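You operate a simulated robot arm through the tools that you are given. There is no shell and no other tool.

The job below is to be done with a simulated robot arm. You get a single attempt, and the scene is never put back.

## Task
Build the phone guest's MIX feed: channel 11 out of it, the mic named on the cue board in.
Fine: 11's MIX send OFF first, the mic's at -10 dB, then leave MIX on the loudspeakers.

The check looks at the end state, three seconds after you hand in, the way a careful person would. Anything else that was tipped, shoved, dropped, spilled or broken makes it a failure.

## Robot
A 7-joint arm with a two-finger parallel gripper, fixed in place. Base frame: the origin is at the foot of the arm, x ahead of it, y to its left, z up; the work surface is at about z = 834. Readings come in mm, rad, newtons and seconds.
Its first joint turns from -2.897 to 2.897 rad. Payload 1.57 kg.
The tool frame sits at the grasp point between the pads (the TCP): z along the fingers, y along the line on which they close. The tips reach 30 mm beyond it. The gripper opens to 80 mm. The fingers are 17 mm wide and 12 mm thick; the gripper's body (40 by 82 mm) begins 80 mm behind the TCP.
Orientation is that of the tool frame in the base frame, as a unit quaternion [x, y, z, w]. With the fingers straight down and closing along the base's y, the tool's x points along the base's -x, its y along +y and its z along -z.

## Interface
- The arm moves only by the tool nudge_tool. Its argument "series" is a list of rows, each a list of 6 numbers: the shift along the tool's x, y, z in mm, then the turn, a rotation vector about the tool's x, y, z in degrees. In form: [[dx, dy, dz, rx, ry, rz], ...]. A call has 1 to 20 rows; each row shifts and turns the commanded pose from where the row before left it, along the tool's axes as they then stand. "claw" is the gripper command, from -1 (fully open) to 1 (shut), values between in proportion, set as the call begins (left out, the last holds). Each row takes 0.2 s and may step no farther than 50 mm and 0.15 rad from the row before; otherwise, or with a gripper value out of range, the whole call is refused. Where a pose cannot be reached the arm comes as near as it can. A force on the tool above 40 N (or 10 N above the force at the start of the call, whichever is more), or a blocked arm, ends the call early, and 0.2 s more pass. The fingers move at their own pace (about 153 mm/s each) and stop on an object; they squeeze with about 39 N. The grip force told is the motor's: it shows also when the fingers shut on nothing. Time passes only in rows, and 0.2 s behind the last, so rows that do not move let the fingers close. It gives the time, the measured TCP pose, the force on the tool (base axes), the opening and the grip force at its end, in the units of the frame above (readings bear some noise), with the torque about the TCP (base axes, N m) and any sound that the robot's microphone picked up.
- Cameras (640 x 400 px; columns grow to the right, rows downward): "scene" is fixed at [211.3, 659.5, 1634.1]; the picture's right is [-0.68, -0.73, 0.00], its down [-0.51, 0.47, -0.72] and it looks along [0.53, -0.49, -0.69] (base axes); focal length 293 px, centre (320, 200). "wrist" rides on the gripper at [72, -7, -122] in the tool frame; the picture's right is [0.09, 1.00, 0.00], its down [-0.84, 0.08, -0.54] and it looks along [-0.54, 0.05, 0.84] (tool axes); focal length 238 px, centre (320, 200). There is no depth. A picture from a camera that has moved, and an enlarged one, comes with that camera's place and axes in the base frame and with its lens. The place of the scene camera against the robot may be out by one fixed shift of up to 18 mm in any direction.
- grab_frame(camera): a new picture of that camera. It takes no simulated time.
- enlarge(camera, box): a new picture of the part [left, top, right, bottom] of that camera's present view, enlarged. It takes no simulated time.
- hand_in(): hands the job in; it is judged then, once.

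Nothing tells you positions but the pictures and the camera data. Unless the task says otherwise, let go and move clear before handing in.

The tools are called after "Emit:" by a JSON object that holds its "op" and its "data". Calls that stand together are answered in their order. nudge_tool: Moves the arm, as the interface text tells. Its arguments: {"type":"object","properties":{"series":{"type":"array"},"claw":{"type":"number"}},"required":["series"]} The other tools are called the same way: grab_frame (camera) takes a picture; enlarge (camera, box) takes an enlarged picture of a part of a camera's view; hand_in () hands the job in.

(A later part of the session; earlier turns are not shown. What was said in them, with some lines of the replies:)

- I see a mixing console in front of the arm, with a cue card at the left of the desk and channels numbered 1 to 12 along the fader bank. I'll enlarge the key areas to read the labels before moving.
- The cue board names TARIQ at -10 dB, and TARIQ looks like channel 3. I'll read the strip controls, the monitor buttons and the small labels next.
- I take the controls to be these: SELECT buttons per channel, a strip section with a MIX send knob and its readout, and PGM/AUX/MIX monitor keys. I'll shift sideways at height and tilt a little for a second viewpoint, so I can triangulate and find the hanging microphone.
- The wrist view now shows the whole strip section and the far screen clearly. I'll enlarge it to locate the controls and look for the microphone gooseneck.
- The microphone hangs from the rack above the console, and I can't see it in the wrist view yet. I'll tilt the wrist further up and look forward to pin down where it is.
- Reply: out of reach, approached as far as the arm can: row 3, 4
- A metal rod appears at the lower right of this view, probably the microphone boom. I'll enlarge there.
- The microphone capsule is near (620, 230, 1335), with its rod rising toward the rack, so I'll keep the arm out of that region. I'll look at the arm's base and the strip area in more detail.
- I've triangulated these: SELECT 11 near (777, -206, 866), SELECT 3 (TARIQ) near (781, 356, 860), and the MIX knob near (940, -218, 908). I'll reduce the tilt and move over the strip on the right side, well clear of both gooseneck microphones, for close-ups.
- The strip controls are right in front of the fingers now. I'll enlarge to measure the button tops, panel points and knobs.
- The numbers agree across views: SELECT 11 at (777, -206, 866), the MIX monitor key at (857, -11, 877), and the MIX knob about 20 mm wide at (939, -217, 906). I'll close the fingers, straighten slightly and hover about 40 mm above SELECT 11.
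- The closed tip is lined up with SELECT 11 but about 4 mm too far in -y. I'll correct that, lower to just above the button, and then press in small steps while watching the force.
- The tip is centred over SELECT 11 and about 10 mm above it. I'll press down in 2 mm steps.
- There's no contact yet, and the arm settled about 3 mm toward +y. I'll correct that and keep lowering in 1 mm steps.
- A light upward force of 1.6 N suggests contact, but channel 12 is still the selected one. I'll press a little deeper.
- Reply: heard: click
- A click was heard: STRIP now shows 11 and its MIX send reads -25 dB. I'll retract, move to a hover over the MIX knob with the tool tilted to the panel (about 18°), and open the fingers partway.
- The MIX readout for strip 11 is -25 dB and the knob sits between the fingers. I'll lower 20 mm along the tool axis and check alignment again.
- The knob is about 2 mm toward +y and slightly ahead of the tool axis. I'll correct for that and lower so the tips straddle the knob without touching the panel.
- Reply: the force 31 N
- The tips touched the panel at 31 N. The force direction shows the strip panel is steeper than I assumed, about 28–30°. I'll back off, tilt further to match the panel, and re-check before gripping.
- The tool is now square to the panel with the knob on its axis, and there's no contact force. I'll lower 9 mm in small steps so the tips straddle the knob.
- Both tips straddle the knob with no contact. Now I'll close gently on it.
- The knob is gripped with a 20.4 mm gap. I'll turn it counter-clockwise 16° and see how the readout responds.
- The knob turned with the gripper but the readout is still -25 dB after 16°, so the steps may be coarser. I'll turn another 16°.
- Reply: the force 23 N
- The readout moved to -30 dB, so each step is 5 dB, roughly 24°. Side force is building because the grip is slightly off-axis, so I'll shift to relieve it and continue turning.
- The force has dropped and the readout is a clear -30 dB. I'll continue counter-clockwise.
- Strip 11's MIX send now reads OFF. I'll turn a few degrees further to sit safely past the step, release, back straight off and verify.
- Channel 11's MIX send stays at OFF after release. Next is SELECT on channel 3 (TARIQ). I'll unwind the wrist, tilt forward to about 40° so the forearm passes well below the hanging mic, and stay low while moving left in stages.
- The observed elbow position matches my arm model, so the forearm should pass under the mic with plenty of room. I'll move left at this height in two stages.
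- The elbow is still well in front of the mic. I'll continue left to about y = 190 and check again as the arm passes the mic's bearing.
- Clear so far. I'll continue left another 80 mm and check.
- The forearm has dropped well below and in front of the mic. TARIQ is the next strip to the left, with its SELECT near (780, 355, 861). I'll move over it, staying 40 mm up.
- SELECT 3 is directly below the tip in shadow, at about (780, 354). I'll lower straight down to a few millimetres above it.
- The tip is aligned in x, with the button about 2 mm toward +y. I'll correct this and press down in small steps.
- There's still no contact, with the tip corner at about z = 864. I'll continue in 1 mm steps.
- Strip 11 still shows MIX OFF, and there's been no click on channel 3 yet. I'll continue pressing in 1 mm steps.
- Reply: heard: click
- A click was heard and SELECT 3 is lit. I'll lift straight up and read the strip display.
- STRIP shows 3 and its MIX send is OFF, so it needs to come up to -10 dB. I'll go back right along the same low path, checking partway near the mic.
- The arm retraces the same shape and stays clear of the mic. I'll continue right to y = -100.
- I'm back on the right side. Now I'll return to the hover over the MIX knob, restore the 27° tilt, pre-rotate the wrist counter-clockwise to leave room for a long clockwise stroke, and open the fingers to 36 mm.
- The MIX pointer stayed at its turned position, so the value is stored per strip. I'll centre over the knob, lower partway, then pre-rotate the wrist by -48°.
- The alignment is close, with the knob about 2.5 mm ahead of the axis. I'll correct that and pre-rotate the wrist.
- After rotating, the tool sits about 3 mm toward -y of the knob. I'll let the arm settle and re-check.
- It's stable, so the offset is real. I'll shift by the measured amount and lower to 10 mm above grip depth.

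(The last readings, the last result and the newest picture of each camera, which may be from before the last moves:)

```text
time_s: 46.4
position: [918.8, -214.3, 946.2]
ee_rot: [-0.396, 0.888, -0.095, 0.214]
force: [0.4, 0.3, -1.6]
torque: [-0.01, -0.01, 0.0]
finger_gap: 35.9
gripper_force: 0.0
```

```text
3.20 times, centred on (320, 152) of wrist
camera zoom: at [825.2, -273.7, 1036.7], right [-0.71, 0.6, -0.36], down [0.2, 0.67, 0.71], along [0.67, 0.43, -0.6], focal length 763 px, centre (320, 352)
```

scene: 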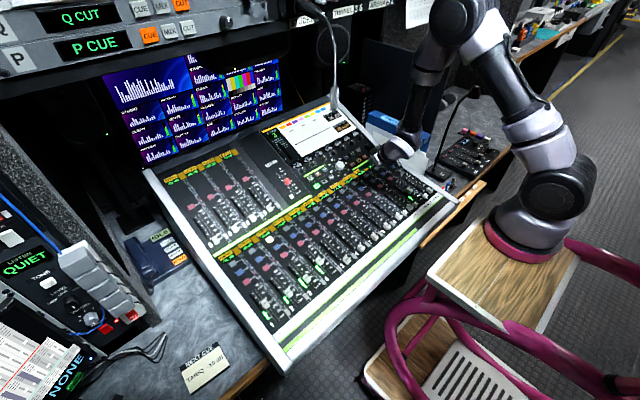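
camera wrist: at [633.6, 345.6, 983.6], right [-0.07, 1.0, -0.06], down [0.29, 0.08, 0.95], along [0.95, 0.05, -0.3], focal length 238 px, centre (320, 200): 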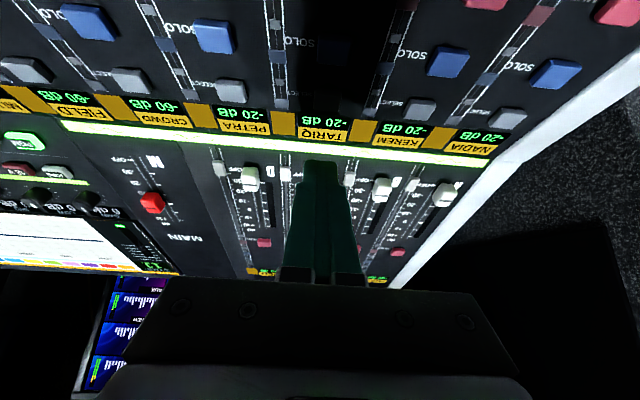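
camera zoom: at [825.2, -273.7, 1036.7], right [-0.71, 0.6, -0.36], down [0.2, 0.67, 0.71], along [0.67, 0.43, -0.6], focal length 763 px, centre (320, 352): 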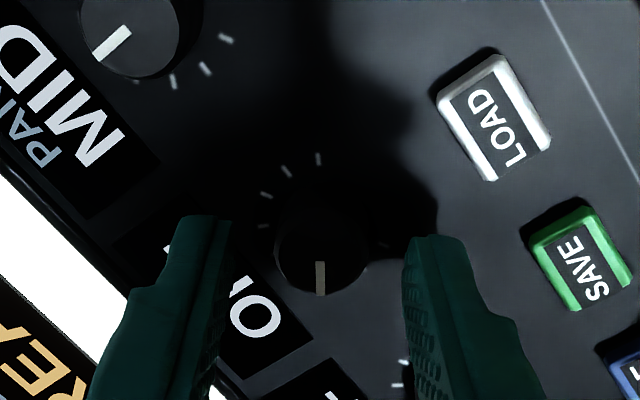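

The knob is centred. I'll lower the last 10 mm and close on it.

Emit:
{"op": "nudge_tool", "data": {"series": [[-0.8, 0, 3.5, 0, 0, 0], [0, 0, 3.5, 0, 0, 0], [0, 0, 3.5, 0, 0, 0], [0, 0, 0, 0, 0, 0]]}}

Emit:
{"op": "nudge_tool", "data": {"series": [[0, 0, 0, 0, 0, 0], [0, 0, 0, 0, 0, 0], [0, 0, 0, 0, 0, 0]], "claw": 0.7}}

Emit:
{"op": "enlarge", "data": {"camera": "wrist", "box": [220, 90, 420, 215]}}

Emit:
{"op": "enlarge", "data": {"camera": "scene", "box": [310, 120, 370, 160]}}

```text
time_s: 47.4
position: [924.0, -214.6, 935.8]
ee_rot: [-0.395, 0.888, -0.096, 0.214]
force: [0.9, 0.4, 0.8]
torque: [-0.02, 0.04, -0.01]
finger_gap: 36.0
gripper_force: 0.1
```

```text
time_s: 48.2
position: [923.6, -214.5, 937.4]
ee_rot: [-0.396, 0.888, -0.095, 0.213]
force: [-0.8, 0.6, -1.8]
torque: [0.02, 0.06, -0.01]
finger_gap: 19.9
gripper_force: 33.6
```

```text
3.20 times, centred on (320, 152) of wrist
camera zoom: at [830.0, -272.6, 1027.6], right [-0.72, 0.6, -0.36], down [0.2, 0.67, 0.71], along [0.67, 0.43, -0.6], focal length 763 px, centre (320, 352)
```

zoom: 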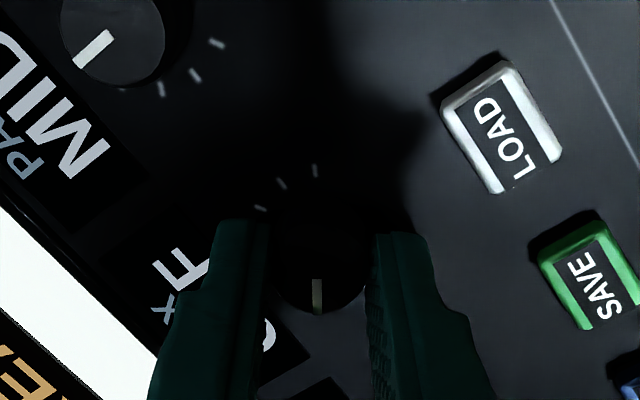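

```text
10.00 times, centred on (340, 140) of scene
camera zoom: at [211.3, 659.5, 1634.1], right [-0.68, -0.73, 0.0], down [-0.51, 0.47, -0.72], along [0.53, -0.49, -0.69], focal length 2928 px, centre (120, 800)
```

zoom: 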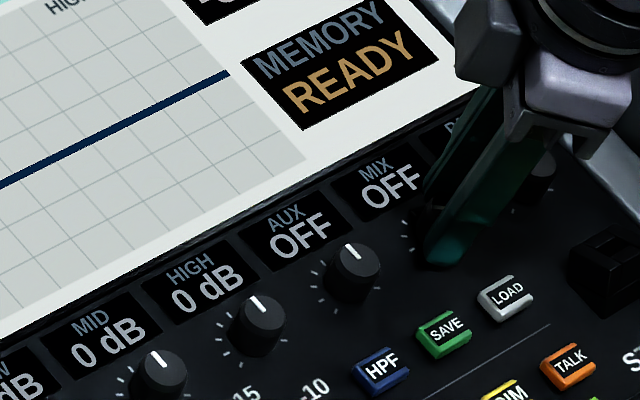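

Gripped cleanly with low side force, and strip 3 still reads MIX OFF. Now I'll turn clockwise in stages, watching the readout.

Emit:
{"op": "nudge_tool", "data": {"series": [[0, 0, 0, 0, 0, 8], [0, 0, 0, 0, 0, 8], [0, 0, 0, 0, 0, 8], [0, 0, 0, 0, 0, 0]]}}

Emit:
{"op": "enlarge", "data": {"camera": "scene", "box": [310, 120, 370, 160]}}

```text
time_s: 49.2
position: [923.6, -214.7, 937.2]
ee_rot: [-0.202, 0.951, -0.049, 0.228]
force: [-15.2, -4.6, -0.7]
torque: [-0.19, 0.74, -0.12]
finger_gap: 20.1
gripper_force: 34.2
```

```text
10.00 times, centred on (340, 140) of scene
camera zoom: at [211.3, 659.5, 1634.1], right [-0.68, -0.73, 0.0], down [-0.51, 0.47, -0.72], along [0.53, -0.49, -0.69], focal length 2928 px, centre (120, 800)
```

zoom: 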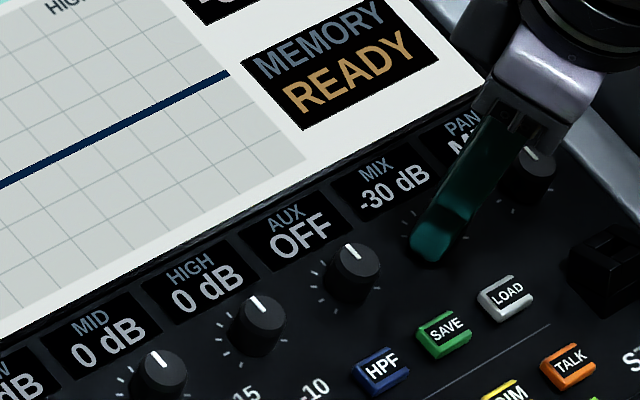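

The send now reads -30 dB. I'll relieve the small side load and continue clockwise.

Emit:
{"op": "nudge_tool", "data": {"series": [[1.3, 0, 0, 0, 0, 0], [0, 0, 0, 0, 0, 8], [0, 0, 0, 0, 0, 8], [0, 0, 0, 0, 0, 0]]}}

Emit:
{"op": "enlarge", "data": {"camera": "scene", "box": [310, 120, 370, 160]}}

```text
time_s: 50.2
position: [924.4, -215.0, 937.6]
ee_rot: [-0.066, 0.97, -0.018, 0.234]
force: [-4.7, -5.5, -1.9]
torque: [-0.07, 0.08, -0.08]
finger_gap: 20.2
gripper_force: 33.6
```

```text
10.00 times, centred on (340, 140) of scene
camera zoom: at [211.3, 659.5, 1634.1], right [-0.68, -0.73, 0.0], down [-0.51, 0.47, -0.72], along [0.53, -0.49, -0.69], focal length 2928 px, centre (120, 800)
```

zoom: 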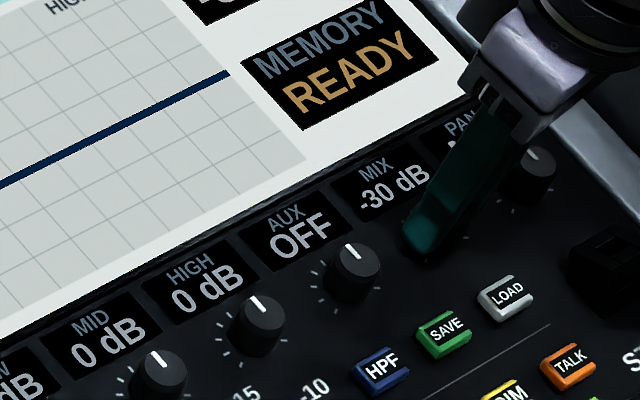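

Still -30 dB after about 40°. I'll continue.

Emit:
{"op": "nudge_tool", "data": {"series": [[0.3, -0.3, 0, 0, 0, 8], [0, 0, 0, 0, 0, 8], [0, 0, 0, 0, 0, 0]]}}

Emit:
{"op": "enlarge", "data": {"camera": "scene", "box": [310, 120, 370, 160]}}

```text
time_s: 51.0
position: [924.7, -215.7, 938.8]
ee_rot: [0.069, 0.97, 0.015, 0.233]
force: [3.6, -9.7, -1.6]
torque: [-0.33, -0.45, -0.12]
finger_gap: 20.3
gripper_force: 33.7
```

```text
10.00 times, centred on (340, 140) of scene
camera zoom: at [211.3, 659.5, 1634.1], right [-0.68, -0.73, 0.0], down [-0.51, 0.47, -0.72], along [0.53, -0.49, -0.69], focal length 2928 px, centre (120, 800)
```

zoom: 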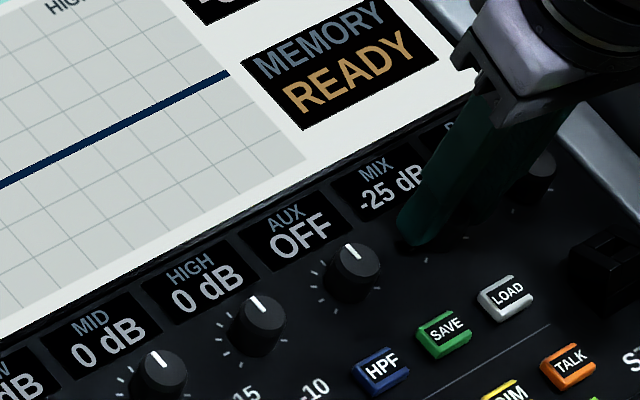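

Now -25 dB. I'll continue clockwise with a small relief shift.

Emit:
{"op": "nudge_tool", "data": {"series": [[0, -1.0, 0, 0, 0, 8], [0, 0, 0, 0, 0, 8], [0, 0, 0, 0, 0, 0]]}}

Emit:
{"op": "enlarge", "data": {"camera": "scene", "box": [310, 120, 370, 160]}}

```text
time_s: 51.8
position: [923.2, -215.8, 939.2]
ee_rot: [0.202, 0.951, 0.048, 0.228]
force: [10.9, -2.7, 0.3]
torque: [-0.07, -0.37, -0.03]
finger_gap: 20.1
gripper_force: 33.5
```

```text
10.00 times, centred on (340, 140) of scene
camera zoom: at [211.3, 659.5, 1634.1], right [-0.68, -0.73, 0.0], down [-0.51, 0.47, -0.72], along [0.53, -0.49, -0.69], focal length 2928 px, centre (120, 800)
```

zoom: 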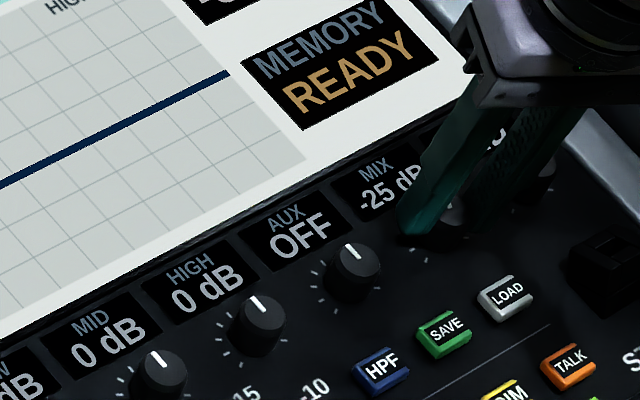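

Still -25 dB. I'll relieve and keep turning.

Emit:
{"op": "nudge_tool", "data": {"series": [[-1.0, 0, 0, 0, 0, 8], [0, 0, 0, 0, 0, 0]]}}

Emit:
{"op": "enlarge", "data": {"camera": "scene", "box": [310, 120, 370, 160]}}

```text
time_s: 52.4
position: [922.8, -216.8, 938.1]
ee_rot: [0.268, 0.935, 0.064, 0.224]
force: [3.4, -2.3, 1.5]
torque: [-0.09, -0.12, -0.05]
finger_gap: 19.9
gripper_force: 33.5
```

```text
10.00 times, centred on (340, 140) of scene
camera zoom: at [211.3, 659.5, 1634.1], right [-0.68, -0.73, 0.0], down [-0.51, 0.47, -0.72], along [0.53, -0.49, -0.69], focal length 2928 px, centre (120, 800)
```

zoom: 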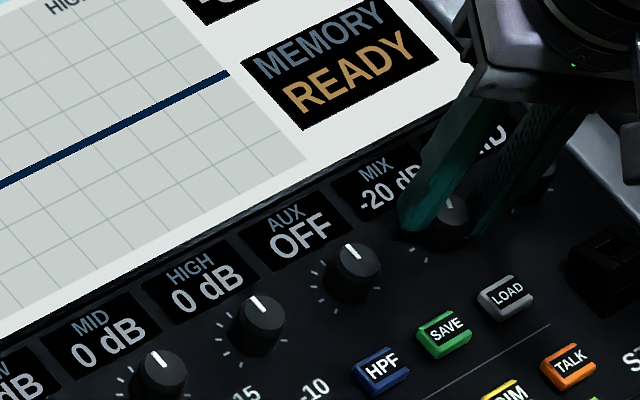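

Now -20 dB. I'll continue clockwise.

Emit:
{"op": "nudge_tool", "data": {"series": [[-0.4, 0, 0, 0, 0, 8], [-0.4, 0, 0, 0, 0, 8], [0, 0, 0, 0, 0, 0]]}}

Emit:
{"op": "enlarge", "data": {"camera": "scene", "box": [310, 120, 370, 160]}}

```text
time_s: 53.2
position: [923.1, -216.0, 937.7]
ee_rot: [0.396, 0.888, 0.095, 0.213]
force: [-8.9, 0.4, 5.9]
torque: [-0.03, 0.17, -0.04]
finger_gap: 19.8
gripper_force: 33.8
```

```text
10.00 times, centred on (340, 140) of scene
camera zoom: at [211.3, 659.5, 1634.1], right [-0.68, -0.73, 0.0], down [-0.51, 0.47, -0.72], along [0.53, -0.49, -0.69], focal length 2928 px, centre (120, 800)
```

zoom: 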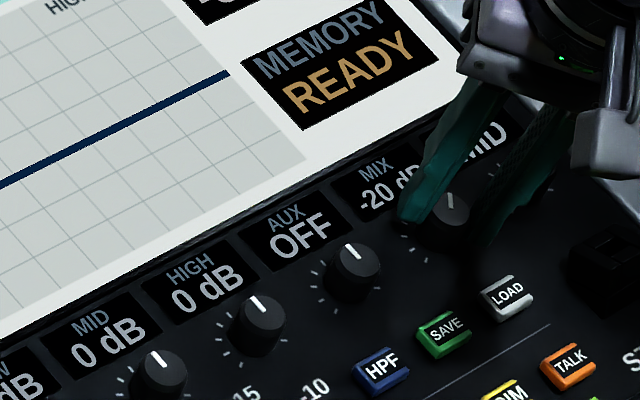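

Still -20 dB after about 96°, so the next step should be close. I'll turn 8° more.

Emit:
{"op": "nudge_tool", "data": {"series": [[0.3, -0.3, -0.7, 0, 0, 8], [0, 0, 0, 0, 0, 0]]}}

Emit:
{"op": "enlarge", "data": {"camera": "scene", "box": [310, 120, 370, 160]}}

Emit:
{"op": "enlarge", "data": {"camera": "wrist", "box": [220, 90, 420, 215]}}

```text
time_s: 53.8
position: [922.5, -215.4, 938.0]
ee_rot: [0.457, 0.859, 0.109, 0.205]
force: [-11.3, -4.3, -4.9]
torque: [-0.44, 0.08, -0.17]
finger_gap: 20.0
gripper_force: 33.5
```

```text
10.00 times, centred on (340, 140) of scene
camera zoom: at [211.3, 659.5, 1634.1], right [-0.68, -0.73, 0.0], down [-0.51, 0.47, -0.72], along [0.53, -0.49, -0.69], focal length 2928 px, centre (120, 800)
```

zoom: 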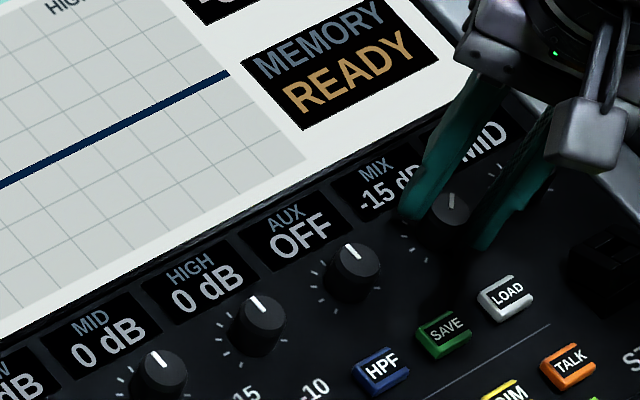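

```text
3.20 times, centred on (320, 152) of wrist
camera zoom: at [827.6, -161.5, 1027.2], right [0.69, 0.63, 0.35], down [0.23, -0.65, 0.72], along [0.69, -0.42, -0.59], focal length 763 px, centre (320, 352)
```

zoom: 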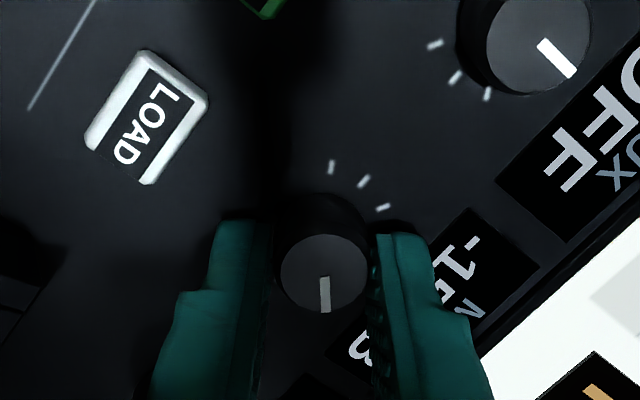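

Now -15 dB, with one more step to go. I'll turn 16° with relief, then check.

Emit:
{"op": "nudge_tool", "data": {"series": [[0.2, -1.2, 0, 0, 0, 8], [0, -0.4, 0, 0, 0, 8], [0, 0, 0, 0, 0, 0]]}}

Emit:
{"op": "enlarge", "data": {"camera": "scene", "box": [310, 120, 370, 160]}}

```text
time_s: 54.6
position: [922.2, -217.3, 936.5]
ee_rot: [0.572, 0.786, 0.138, 0.189]
force: [-10.2, -2.4, -8.1]
torque: [-0.38, 0.18, -0.12]
finger_gap: 20.1
gripper_force: 34.5
```

```text
10.00 times, centred on (340, 140) of scene
camera zoom: at [211.3, 659.5, 1634.1], right [-0.68, -0.73, 0.0], down [-0.51, 0.47, -0.72], along [0.53, -0.49, -0.69], focal length 2928 px, centre (120, 800)
```

zoom: 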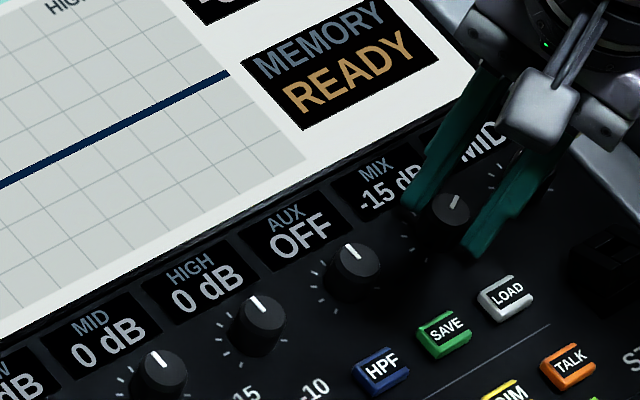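

Still -15 dB. I'll go 8° more with relief.

Emit:
{"op": "nudge_tool", "data": {"series": [[0, -1.2, 0, 0, 0, 8], [0, 0, 0, 0, 0, 0]]}}

Emit:
{"op": "enlarge", "data": {"camera": "scene", "box": [310, 120, 370, 160]}}

Emit:
{"op": "enlarge", "data": {"camera": "wrist", "box": [220, 90, 420, 215]}}

```text
time_s: 55.2
position: [921.4, -217.0, 937.9]
ee_rot: [0.625, 0.745, 0.149, 0.18]
force: [-1.2, -3.1, -8.7]
torque: [-0.37, 0.03, -0.16]
finger_gap: 19.9
gripper_force: 33.8
```

```text
10.00 times, centred on (340, 140) of scene
camera zoom: at [211.3, 659.5, 1634.1], right [-0.68, -0.73, 0.0], down [-0.51, 0.47, -0.72], along [0.53, -0.49, -0.69], focal length 2928 px, centre (120, 800)
```

zoom: 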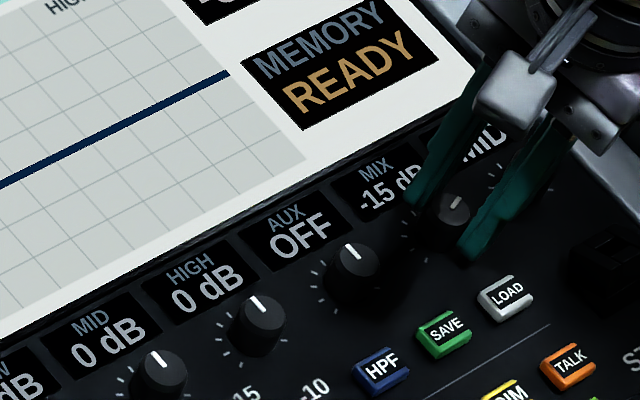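

```text
3.20 times, centred on (320, 152) of wrist
camera zoom: at [850.3, -148.1, 1038.8], right [0.86, 0.26, 0.44], down [-0.05, -0.81, 0.58], along [0.51, -0.52, -0.68], focal length 763 px, centre (320, 352)
```

zoom: 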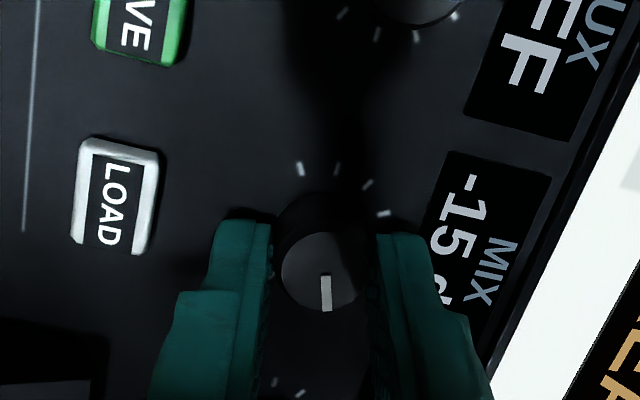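

Still -15 dB with slight slip at the grip. I'll nudge a further 6°.

Emit:
{"op": "nudge_tool", "data": {"series": [[0, -0.3, 0, 0, 0, 6], [0, 0, 0, 0, 0, 0]]}}

Emit:
{"op": "enlarge", "data": {"camera": "scene", "box": [310, 120, 370, 160]}}

```text
time_s: 55.8
position: [922.4, -217.9, 937.8]
ee_rot: [0.663, 0.711, 0.159, 0.171]
force: [5.8, -0.8, -7.6]
torque: [-0.06, -0.07, -0.04]
finger_gap: 20.1
gripper_force: 33.8
```

```text
10.00 times, centred on (340, 140) of scene
camera zoom: at [211.3, 659.5, 1634.1], right [-0.68, -0.73, 0.0], down [-0.51, 0.47, -0.72], along [0.53, -0.49, -0.69], focal length 2928 px, centre (120, 800)
```

zoom: 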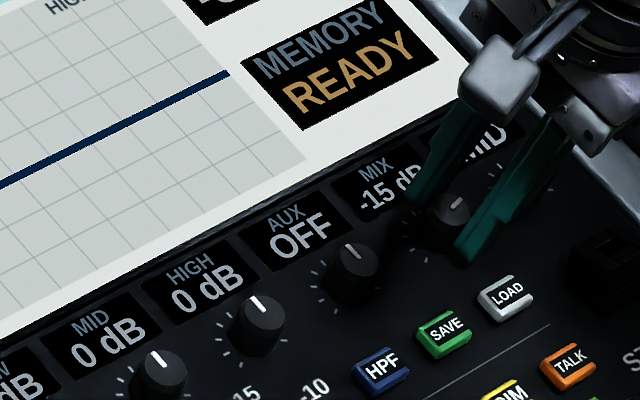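

Still -15 dB. I'll continue in small increments so I don't skip past -10.

Emit:
{"op": "nudge_tool", "data": {"series": [[-0.2, 0.2, 0, 0, 0, 5], [0, 0, 0, 0, 0, 0]]}}

Emit:
{"op": "enlarge", "data": {"camera": "scene", "box": [310, 120, 370, 160]}}

Emit:
{"op": "enlarge", "data": {"camera": "wrist", "box": [220, 90, 420, 215]}}

```text
time_s: 56.4
position: [920.9, -217.5, 937.9]
ee_rot: [0.693, 0.682, 0.166, 0.164]
force: [5.7, 3.3, -6.4]
torque: [-0.05, -0.06, -0.04]
finger_gap: 20.2
gripper_force: 34.1
```

```text
10.00 times, centred on (340, 140) of scene
camera zoom: at [211.3, 659.5, 1634.1], right [-0.68, -0.73, 0.0], down [-0.51, 0.47, -0.72], along [0.53, -0.49, -0.69], focal length 2928 px, centre (120, 800)
```

zoom: 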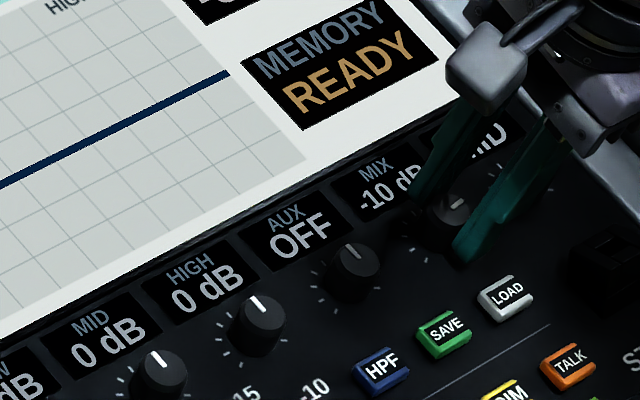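

```text
3.20 times, centred on (320, 152) of wrist
camera zoom: at [862.1, -145.9, 1045.0], right [0.89, 0.08, 0.45], down [-0.19, -0.84, 0.51], along [0.42, -0.54, -0.73], focal length 763 px, centre (320, 352)
```

zoom: 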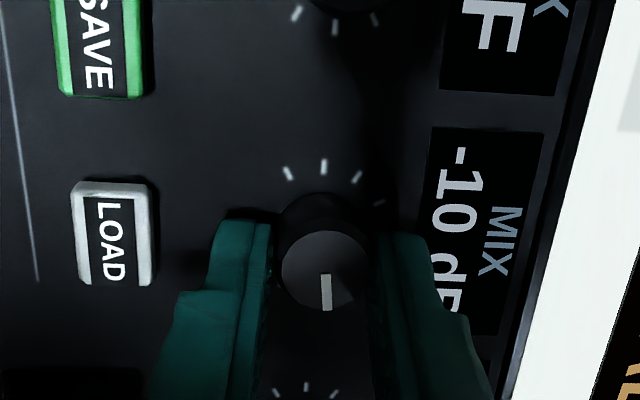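

The readout is -10 dB. I'll turn about 5° more to sit safely inside the step, then check before releasing.

Emit:
{"op": "nudge_tool", "data": {"series": [[-0.2, 0.2, 0, 0, 0, 5], [0, 0, 0, 0, 0, 0]]}}

Emit:
{"op": "enlarge", "data": {"camera": "scene", "box": [310, 120, 370, 160]}}

Emit:
{"op": "grab_frame", "data": {"camera": "wrist"}}

```text
time_s: 57.0
position: [922.1, -216.4, 937.2]
ee_rot: [0.723, 0.651, 0.174, 0.156]
force: [-3.6, 4.5, 1.0]
torque: [0.06, 0.09, 0.07]
finger_gap: 19.8
gripper_force: 34.1
```

```text
10.00 times, centred on (340, 140) of scene
camera zoom: at [211.3, 659.5, 1634.1], right [-0.68, -0.73, 0.0], down [-0.51, 0.47, -0.72], along [0.53, -0.49, -0.69], focal length 2928 px, centre (120, 800)
```

zoom: 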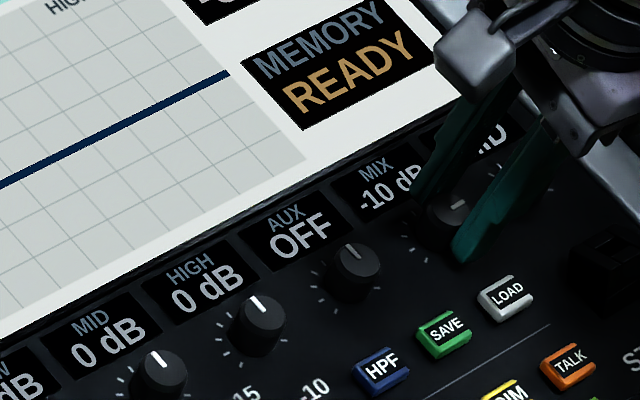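

```text
taken
camera wrist: at [867.6, -145.7, 1047.8], right [0.89, -0.01, 0.45], down [-0.25, -0.84, 0.48], along [0.38, -0.54, -0.75], focal length 238 px, centre (320, 200)
```

wrist: 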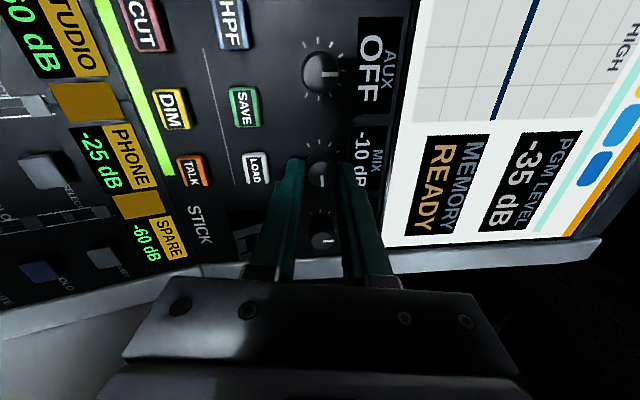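

It stays at -10 dB. At this angle LOAD is near one finger, so I'll open only to about 28 mm, then back straight off.

Emit:
{"op": "nudge_tool", "data": {"series": [[0, 0, 0, 0, 0, 0], [0, 0, 0, 0, 0, 0], [0, 0, -10, 0, 0, 0], [0, 0, -30, 0, 0, 0], [0, 0, -30, 0, 0, 0], [0, 0, 0, 0, 0, 0]], "claw": 0.3}}

Emit:
{"op": "enlarge", "data": {"camera": "scene", "box": [260, 90, 380, 180]}}

Emit:
{"op": "grab_frame", "data": {"camera": "wrist"}}

```text
time_s: 58.4
position: [889.7, -215.9, 998.6]
ee_rot: [0.723, 0.651, 0.173, 0.156]
force: [0.1, 0.0, 0.4]
torque: [0.02, -0.01, 0.0]
finger_gap: 28.1
gripper_force: 0.1
```

```text
4.44 times, centred on (320, 135) of scene
camera zoom: at [211.3, 659.5, 1634.1], right [-0.68, -0.73, 0.0], down [-0.51, 0.47, -0.72], along [0.53, -0.49, -0.69], focal length 1302 px, centre (320, 489)
```

zoom: 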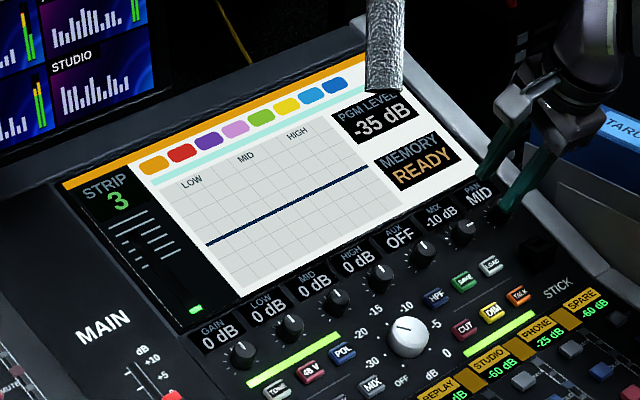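

```text
taken
camera wrist: at [835.1, -144.5, 1109.2], right [0.89, -0.01, 0.45], down [-0.25, -0.84, 0.48], along [0.38, -0.54, -0.75], focal length 238 px, centre (320, 200)
```

wrist: 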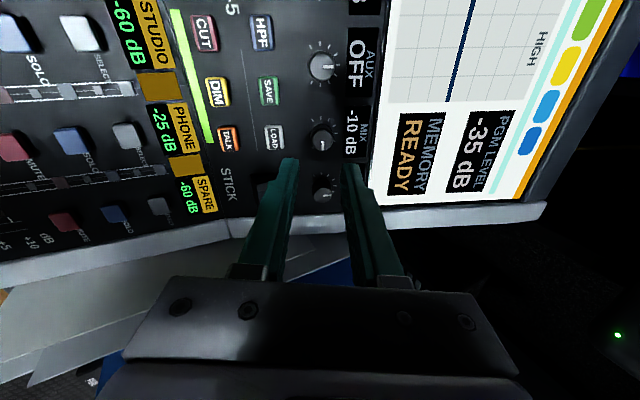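

Strip 3 reads MIX -10 dB after release. I'll unwind the wrist, close the fingers and move over the MIX monitor key.

Emit:
{"op": "nudge_tool", "data": {"series": [[0, 0, 0, 0, 0, -8], [0, 0, 0, 0, 0, -8], [0, 0, 0, 0, 0, -8], [0, 0, 0, 0, 0, -8], [0, 0, 0, 0, 0, -8], [0, 0, 0, 0, 0, -8], [0, 0, 0, 0, 0, -8], [0, 0, 0, 0, 0, -8], [0, 0, 0, 0, 0, -8], [0, 0, 0, 0, 0, -8], [0, 0, 0, 0, 0, -8], [0, 0, 0, 0, 0, -8], [0, 0, 0, 0, 0, 0]], "claw": 0.3}}

Emit:
{"op": "nudge_tool", "data": {"series": [[17, 41, 4.9, 0, 0, 0], [17, 41, 4.9, 0, 0, 0], [17, 41, 4.9, 0, 0, 0], [17, 41, 4.9, 0, 0, 0], [17, 41, 4.9, 0, 0, 0], [0, 0, 0, 0, 0, 0], [0, 0, 0, 0, 0, 0]], "claw": 1}}

Emit:
{"op": "grab_frame", "data": {"camera": "wrist"}}

Emit:
{"op": "enlarge", "data": {"camera": "wrist", "box": [220, 70, 420, 195]}}

Emit:
{"op": "grab_frame", "data": {"camera": "scene"}}

```text
time_s: 61.2
position: [889.4, -219.6, 998.4]
ee_rot: [-0.002, 0.972, -0.001, 0.234]
force: [0.8, 0.5, 0.0]
torque: [0.02, -0.03, 0.0]
finger_gap: 28.0
gripper_force: 0.1
```

```text
time_s: 62.8
position: [826.8, -15.4, 937.4]
ee_rot: [-0.001, 0.972, 0.001, 0.234]
force: [0.5, 0.0, 0.8]
torque: [0.04, 0.03, -0.01]
finger_gap: 0.0
gripper_force: 21.5
```

```text
taken
camera wrist: at [706.5, -23.3, 1015.1], right [-0.08, 1.0, -0.04], down [0.5, 0.08, 0.86], along [0.86, 0.05, -0.5], focal length 238 px, centre (320, 200)
```

wrist: 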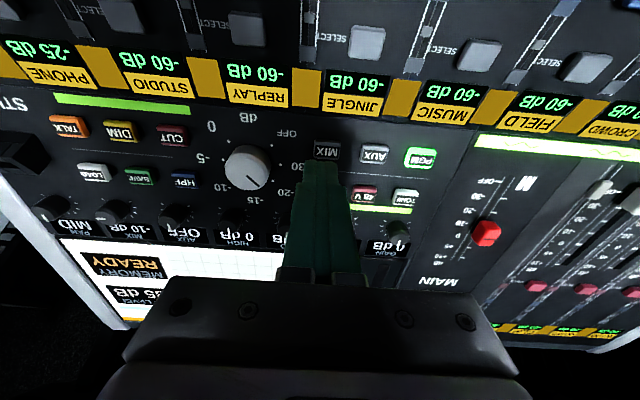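

```text
3.20 times, centred on (320, 132) of wrist
camera zoom: at [706.5, -23.3, 1015.1], right [-0.08, 1.0, -0.04], down [0.5, 0.08, 0.86], along [0.86, 0.05, -0.5], focal length 763 px, centre (320, 416)
```

zoom: 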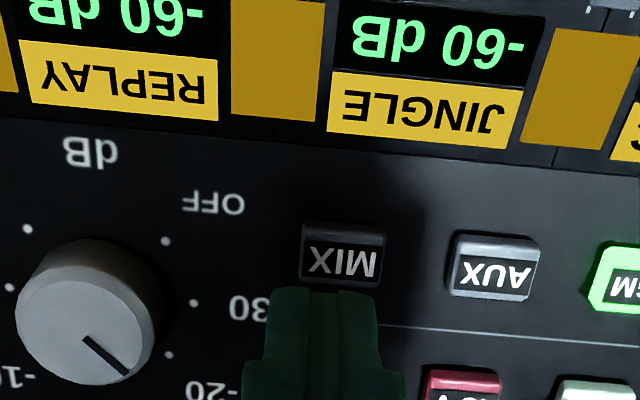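

```text
taken
```

scene: 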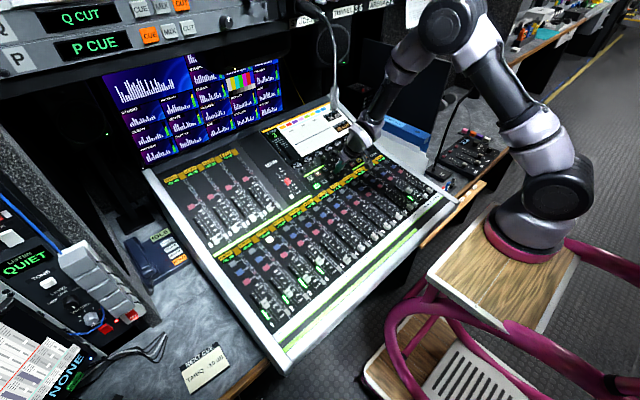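

The MIX key is 5 mm toward +y of the tool axis and otherwise on line. I'll correct, lower 28 mm, and check.

Emit:
{"op": "nudge_tool", "data": {"series": [[-0.5, 5.4, 14, 0, 0, 0], [0, 0, 14, 0, 0, 0], [0, 0, 0, 0, 0, 0], [0, 0, 0, 0, 0, 0]]}}

Emit:
{"op": "enlarge", "data": {"camera": "wrist", "box": [220, 90, 420, 215]}}

```text
time_s: 63.8
position: [839.1, -9.5, 916.1]
ee_rot: [-0.001, 0.972, 0.0, 0.233]
force: [-0.7, 0.0, 0.2]
torque: [0.01, 0.01, -0.02]
finger_gap: 0.2
gripper_force: 21.7
```

```text
3.20 times, centred on (320, 152) of wrist
camera zoom: at [719.6, -16.3, 992.1], right [-0.08, 1.0, -0.04], down [0.5, 0.08, 0.86], along [0.86, 0.05, -0.5], focal length 763 px, centre (320, 352)
```

zoom: 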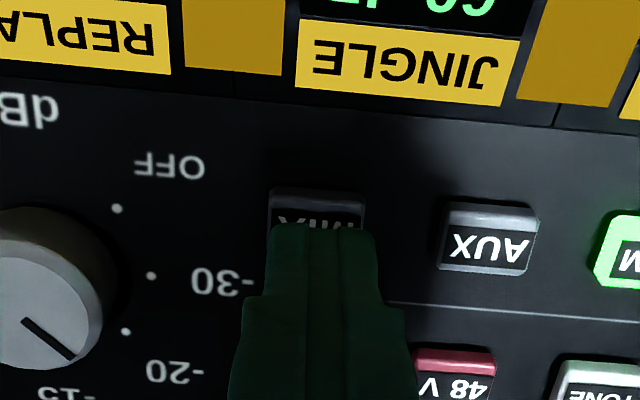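

It's lined up on the MIX key. I'll press down in small steps.

Emit:
{"op": "nudge_tool", "data": {"series": [[0, 0, 3, 0, 0, 0], [0, 0, 3, 0, 0, 0], [0, 0, 2, 0, 0, 0], [0, 0, 1.5, 0, 0, 0], [0, 0, 1, 0, 0, 0], [0, 0, 0, 0, 0, 0]]}}

Emit:
{"op": "enlarge", "data": {"camera": "wrist", "box": [220, 90, 420, 215]}}

```text
time_s: 65.2
position: [843.0, -8.9, 906.1]
ee_rot: [-0.001, 0.972, 0.0, 0.233]
force: [-1.1, 0.3, 1.1]
torque: [0.0, -0.01, 0.0]
finger_gap: 0.0
gripper_force: 21.1
```

```text
3.20 times, centred on (320, 152) of wrist
camera zoom: at [723.8, -15.9, 983.0], right [-0.08, 1.0, -0.04], down [0.5, 0.08, 0.86], along [0.86, 0.05, -0.5], focal length 763 px, centre (320, 352)
```

zoom: 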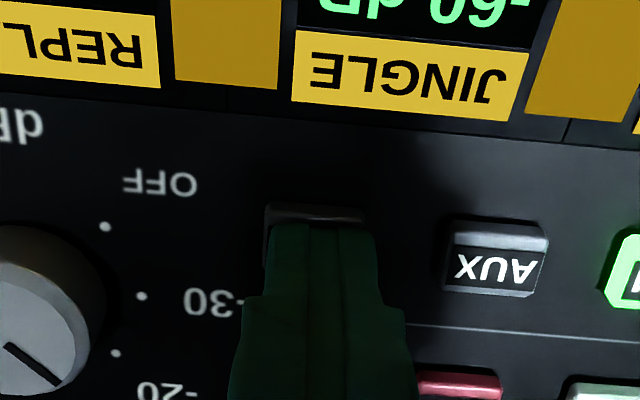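

There's light contact at about 1.5 N, and PGM is still lit. I'll press in 1 mm steps until it clicks.

Emit:
{"op": "nudge_tool", "data": {"series": [[0, 0, 1, 0, 0, 0], [0, 0, 1, 0, 0, 0], [0, 0, 0, 0, 0, 0]]}}

Emit:
{"op": "enlarge", "data": {"camera": "wrist", "box": [220, 90, 420, 215]}}

```text
time_s: 66.0
position: [843.6, -8.2, 903.4]
ee_rot: [-0.001, 0.972, 0.0, 0.234]
force: [-0.1, -0.7, 0.8]
torque: [0.01, -0.02, 0.04]
finger_gap: 0.0
gripper_force: 21.2
heard: click
```

```text
3.20 times, centred on (320, 152) of wrist
camera zoom: at [724.6, -15.5, 981.3], right [-0.08, 1.0, -0.04], down [0.5, 0.08, 0.86], along [0.86, 0.05, -0.5], focal length 763 px, centre (320, 352)
```

zoom: 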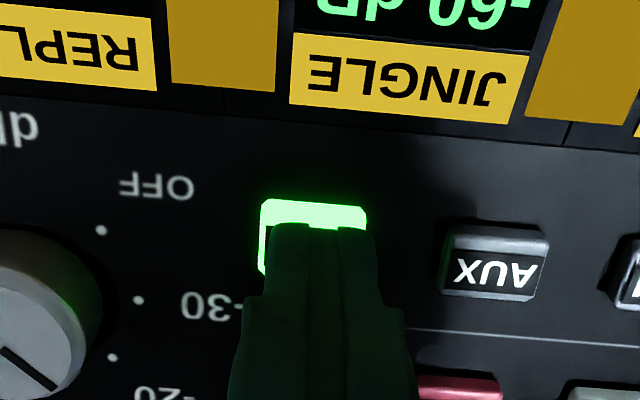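

A click was heard: MIX is lit and PGM is off. I'll retract clear and inspect the final state.

Emit:
{"op": "nudge_tool", "data": {"series": [[0, 0, -8, 0, 0, 0], [0, 0, -32, 0, 0, 0], [0, 0, -40, 0, 0, 0], [0, -20, -40, 0, 0, 0], [20, -20, -40, 0, 0, 0], [20, -20, -40, 0, 0, 0], [0, 0, 0, 0, 0, 0], [0, 0, 0, 0, 0, 0]]}}

Emit:
{"op": "grab_frame", "data": {"camera": "scene"}}

Emit:
{"op": "grab_frame", "data": {"camera": "wrist"}}

Emit:
{"op": "enlarge", "data": {"camera": "scene", "box": [260, 90, 410, 200]}}

Emit:
{"op": "enlarge", "data": {"camera": "scene", "box": [200, 180, 460, 360]}}

```text
time_s: 67.8
position: [716.8, -68.4, 1064.8]
ee_rot: [-0.001, 0.973, 0.0, 0.233]
force: [0.5, -0.2, 0.3]
torque: [0.0, 0.02, -0.01]
finger_gap: 0.1
gripper_force: 22.0
```

```text
taken
```

scene: 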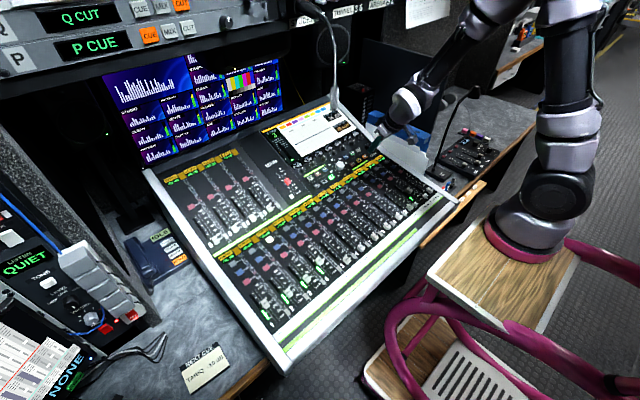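

```text
taken
camera wrist: at [597.1, -75.1, 1142.5], right [-0.08, 1.0, -0.04], down [0.5, 0.08, 0.86], along [0.86, 0.05, -0.5], focal length 238 px, centre (320, 200)
```

wrist: 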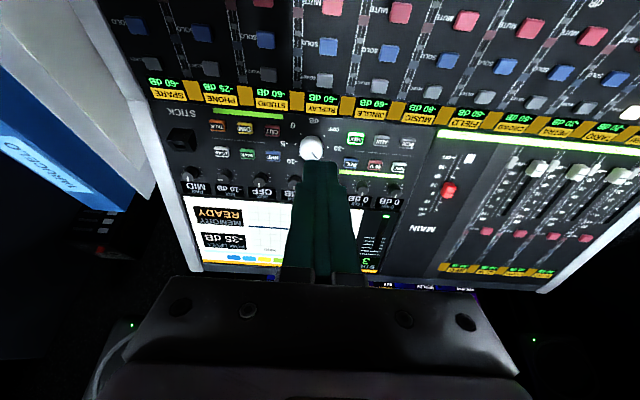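

```text
3.64 times, centred on (335, 145) of scene
camera zoom: at [211.3, 659.5, 1634.1], right [-0.68, -0.73, 0.0], down [-0.51, 0.47, -0.72], along [0.53, -0.49, -0.69], focal length 1065 px, centre (266, 400)
```

zoom: 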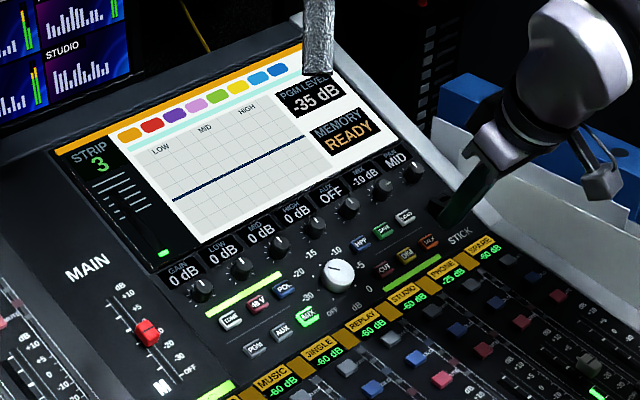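

```text
2.22 times, centred on (330, 270) of scene
camera zoom: at [211.3, 659.5, 1634.1], right [-0.68, -0.73, 0.0], down [-0.51, 0.47, -0.72], along [0.53, -0.49, -0.69], focal length 651 px, centre (298, 44)
```

zoom: 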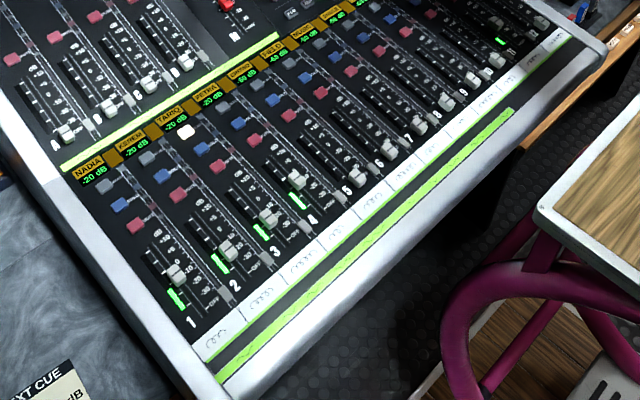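

Everything looks as intended: STRIP 3 has MIX at -10 dB, MIX is lit on the monitor, and the faders and other controls are unchanged. I'll do a last check of the cue card and fine readouts before handing in.

Emit:
{"op": "enlarge", "data": {"camera": "scene", "box": [160, 330, 260, 400]}}

Emit:
{"op": "enlarge", "data": {"camera": "scene", "box": [310, 125, 380, 175]}}

Emit:
{"op": "enlarge", "data": {"camera": "scene", "box": [0, 0, 360, 120]}}

```text
5.71 times, centred on (210, 365) of scene
camera zoom: at [211.3, 659.5, 1634.1], right [-0.68, -0.73, 0.0], down [-0.51, 0.47, -0.72], along [0.53, -0.49, -0.69], focal length 1673 px, centre (949, -743)
```

zoom: 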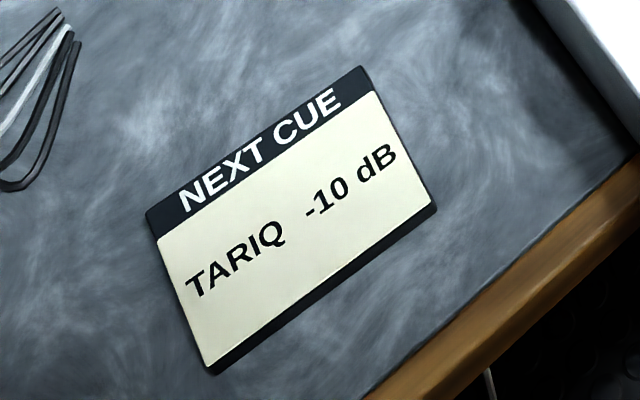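

```text
8.00 times, centred on (345, 150) of scene
camera zoom: at [211.3, 659.5, 1634.1], right [-0.68, -0.73, 0.0], down [-0.51, 0.47, -0.72], along [0.53, -0.49, -0.69], focal length 2343 px, centre (120, 600)
```

zoom: 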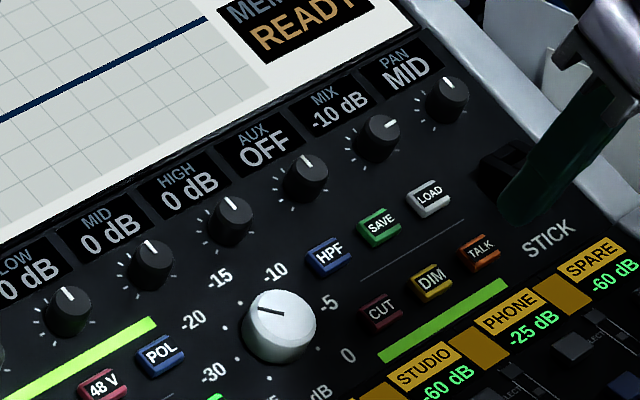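

```text
1.78 times, centred on (180, 60) of scene
camera zoom: at [211.3, 659.5, 1634.1], right [-0.68, -0.73, 0.0], down [-0.51, 0.47, -0.72], along [0.53, -0.49, -0.69], focal length 521 px, centre (569, 449)
```

zoom: 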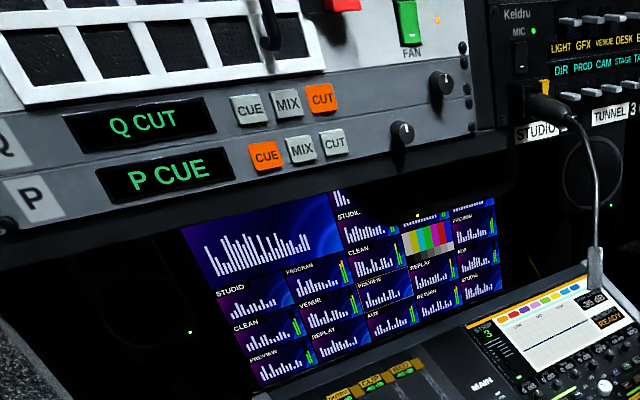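

Channel 11's MIX send is OFF, TARIQ on channel 3 is at -10 dB as the cue board asks, and MIX is the lit source on the loudspeakers. Nothing else has moved and the arm is clear, so I'm handing in.

Emit:
{"op": "hand_in", "data": {}}

```text
The job is handed in.
```

The phone guest's MIX feed is set and handed in; I haven't seen the check's result.

- **Channel 11 (PHONE):** done first. Its MIX send went from -25 dB to OFF, and still read OFF after I let go of the knob.
- **Mic on the cue board:** it reads "TARIQ -10 dB". TARIQ is channel 3, and its MIX send went from OFF to -10 dB. It still read -10 dB in the last picture.
- **Loudspeakers:** the console's monitor source is now MIX. Its key is lit and PGM is off.

While lining up on the MIX knob, the open fingertips pressed on the strip panel at about 31 N. I backed off, and the later pictures showed no mark or change there.

The faders, the other strip readouts and the monitor level look the same as at the start. The console is left with channel 3 selected (it was 12), and the arm is clear of it.
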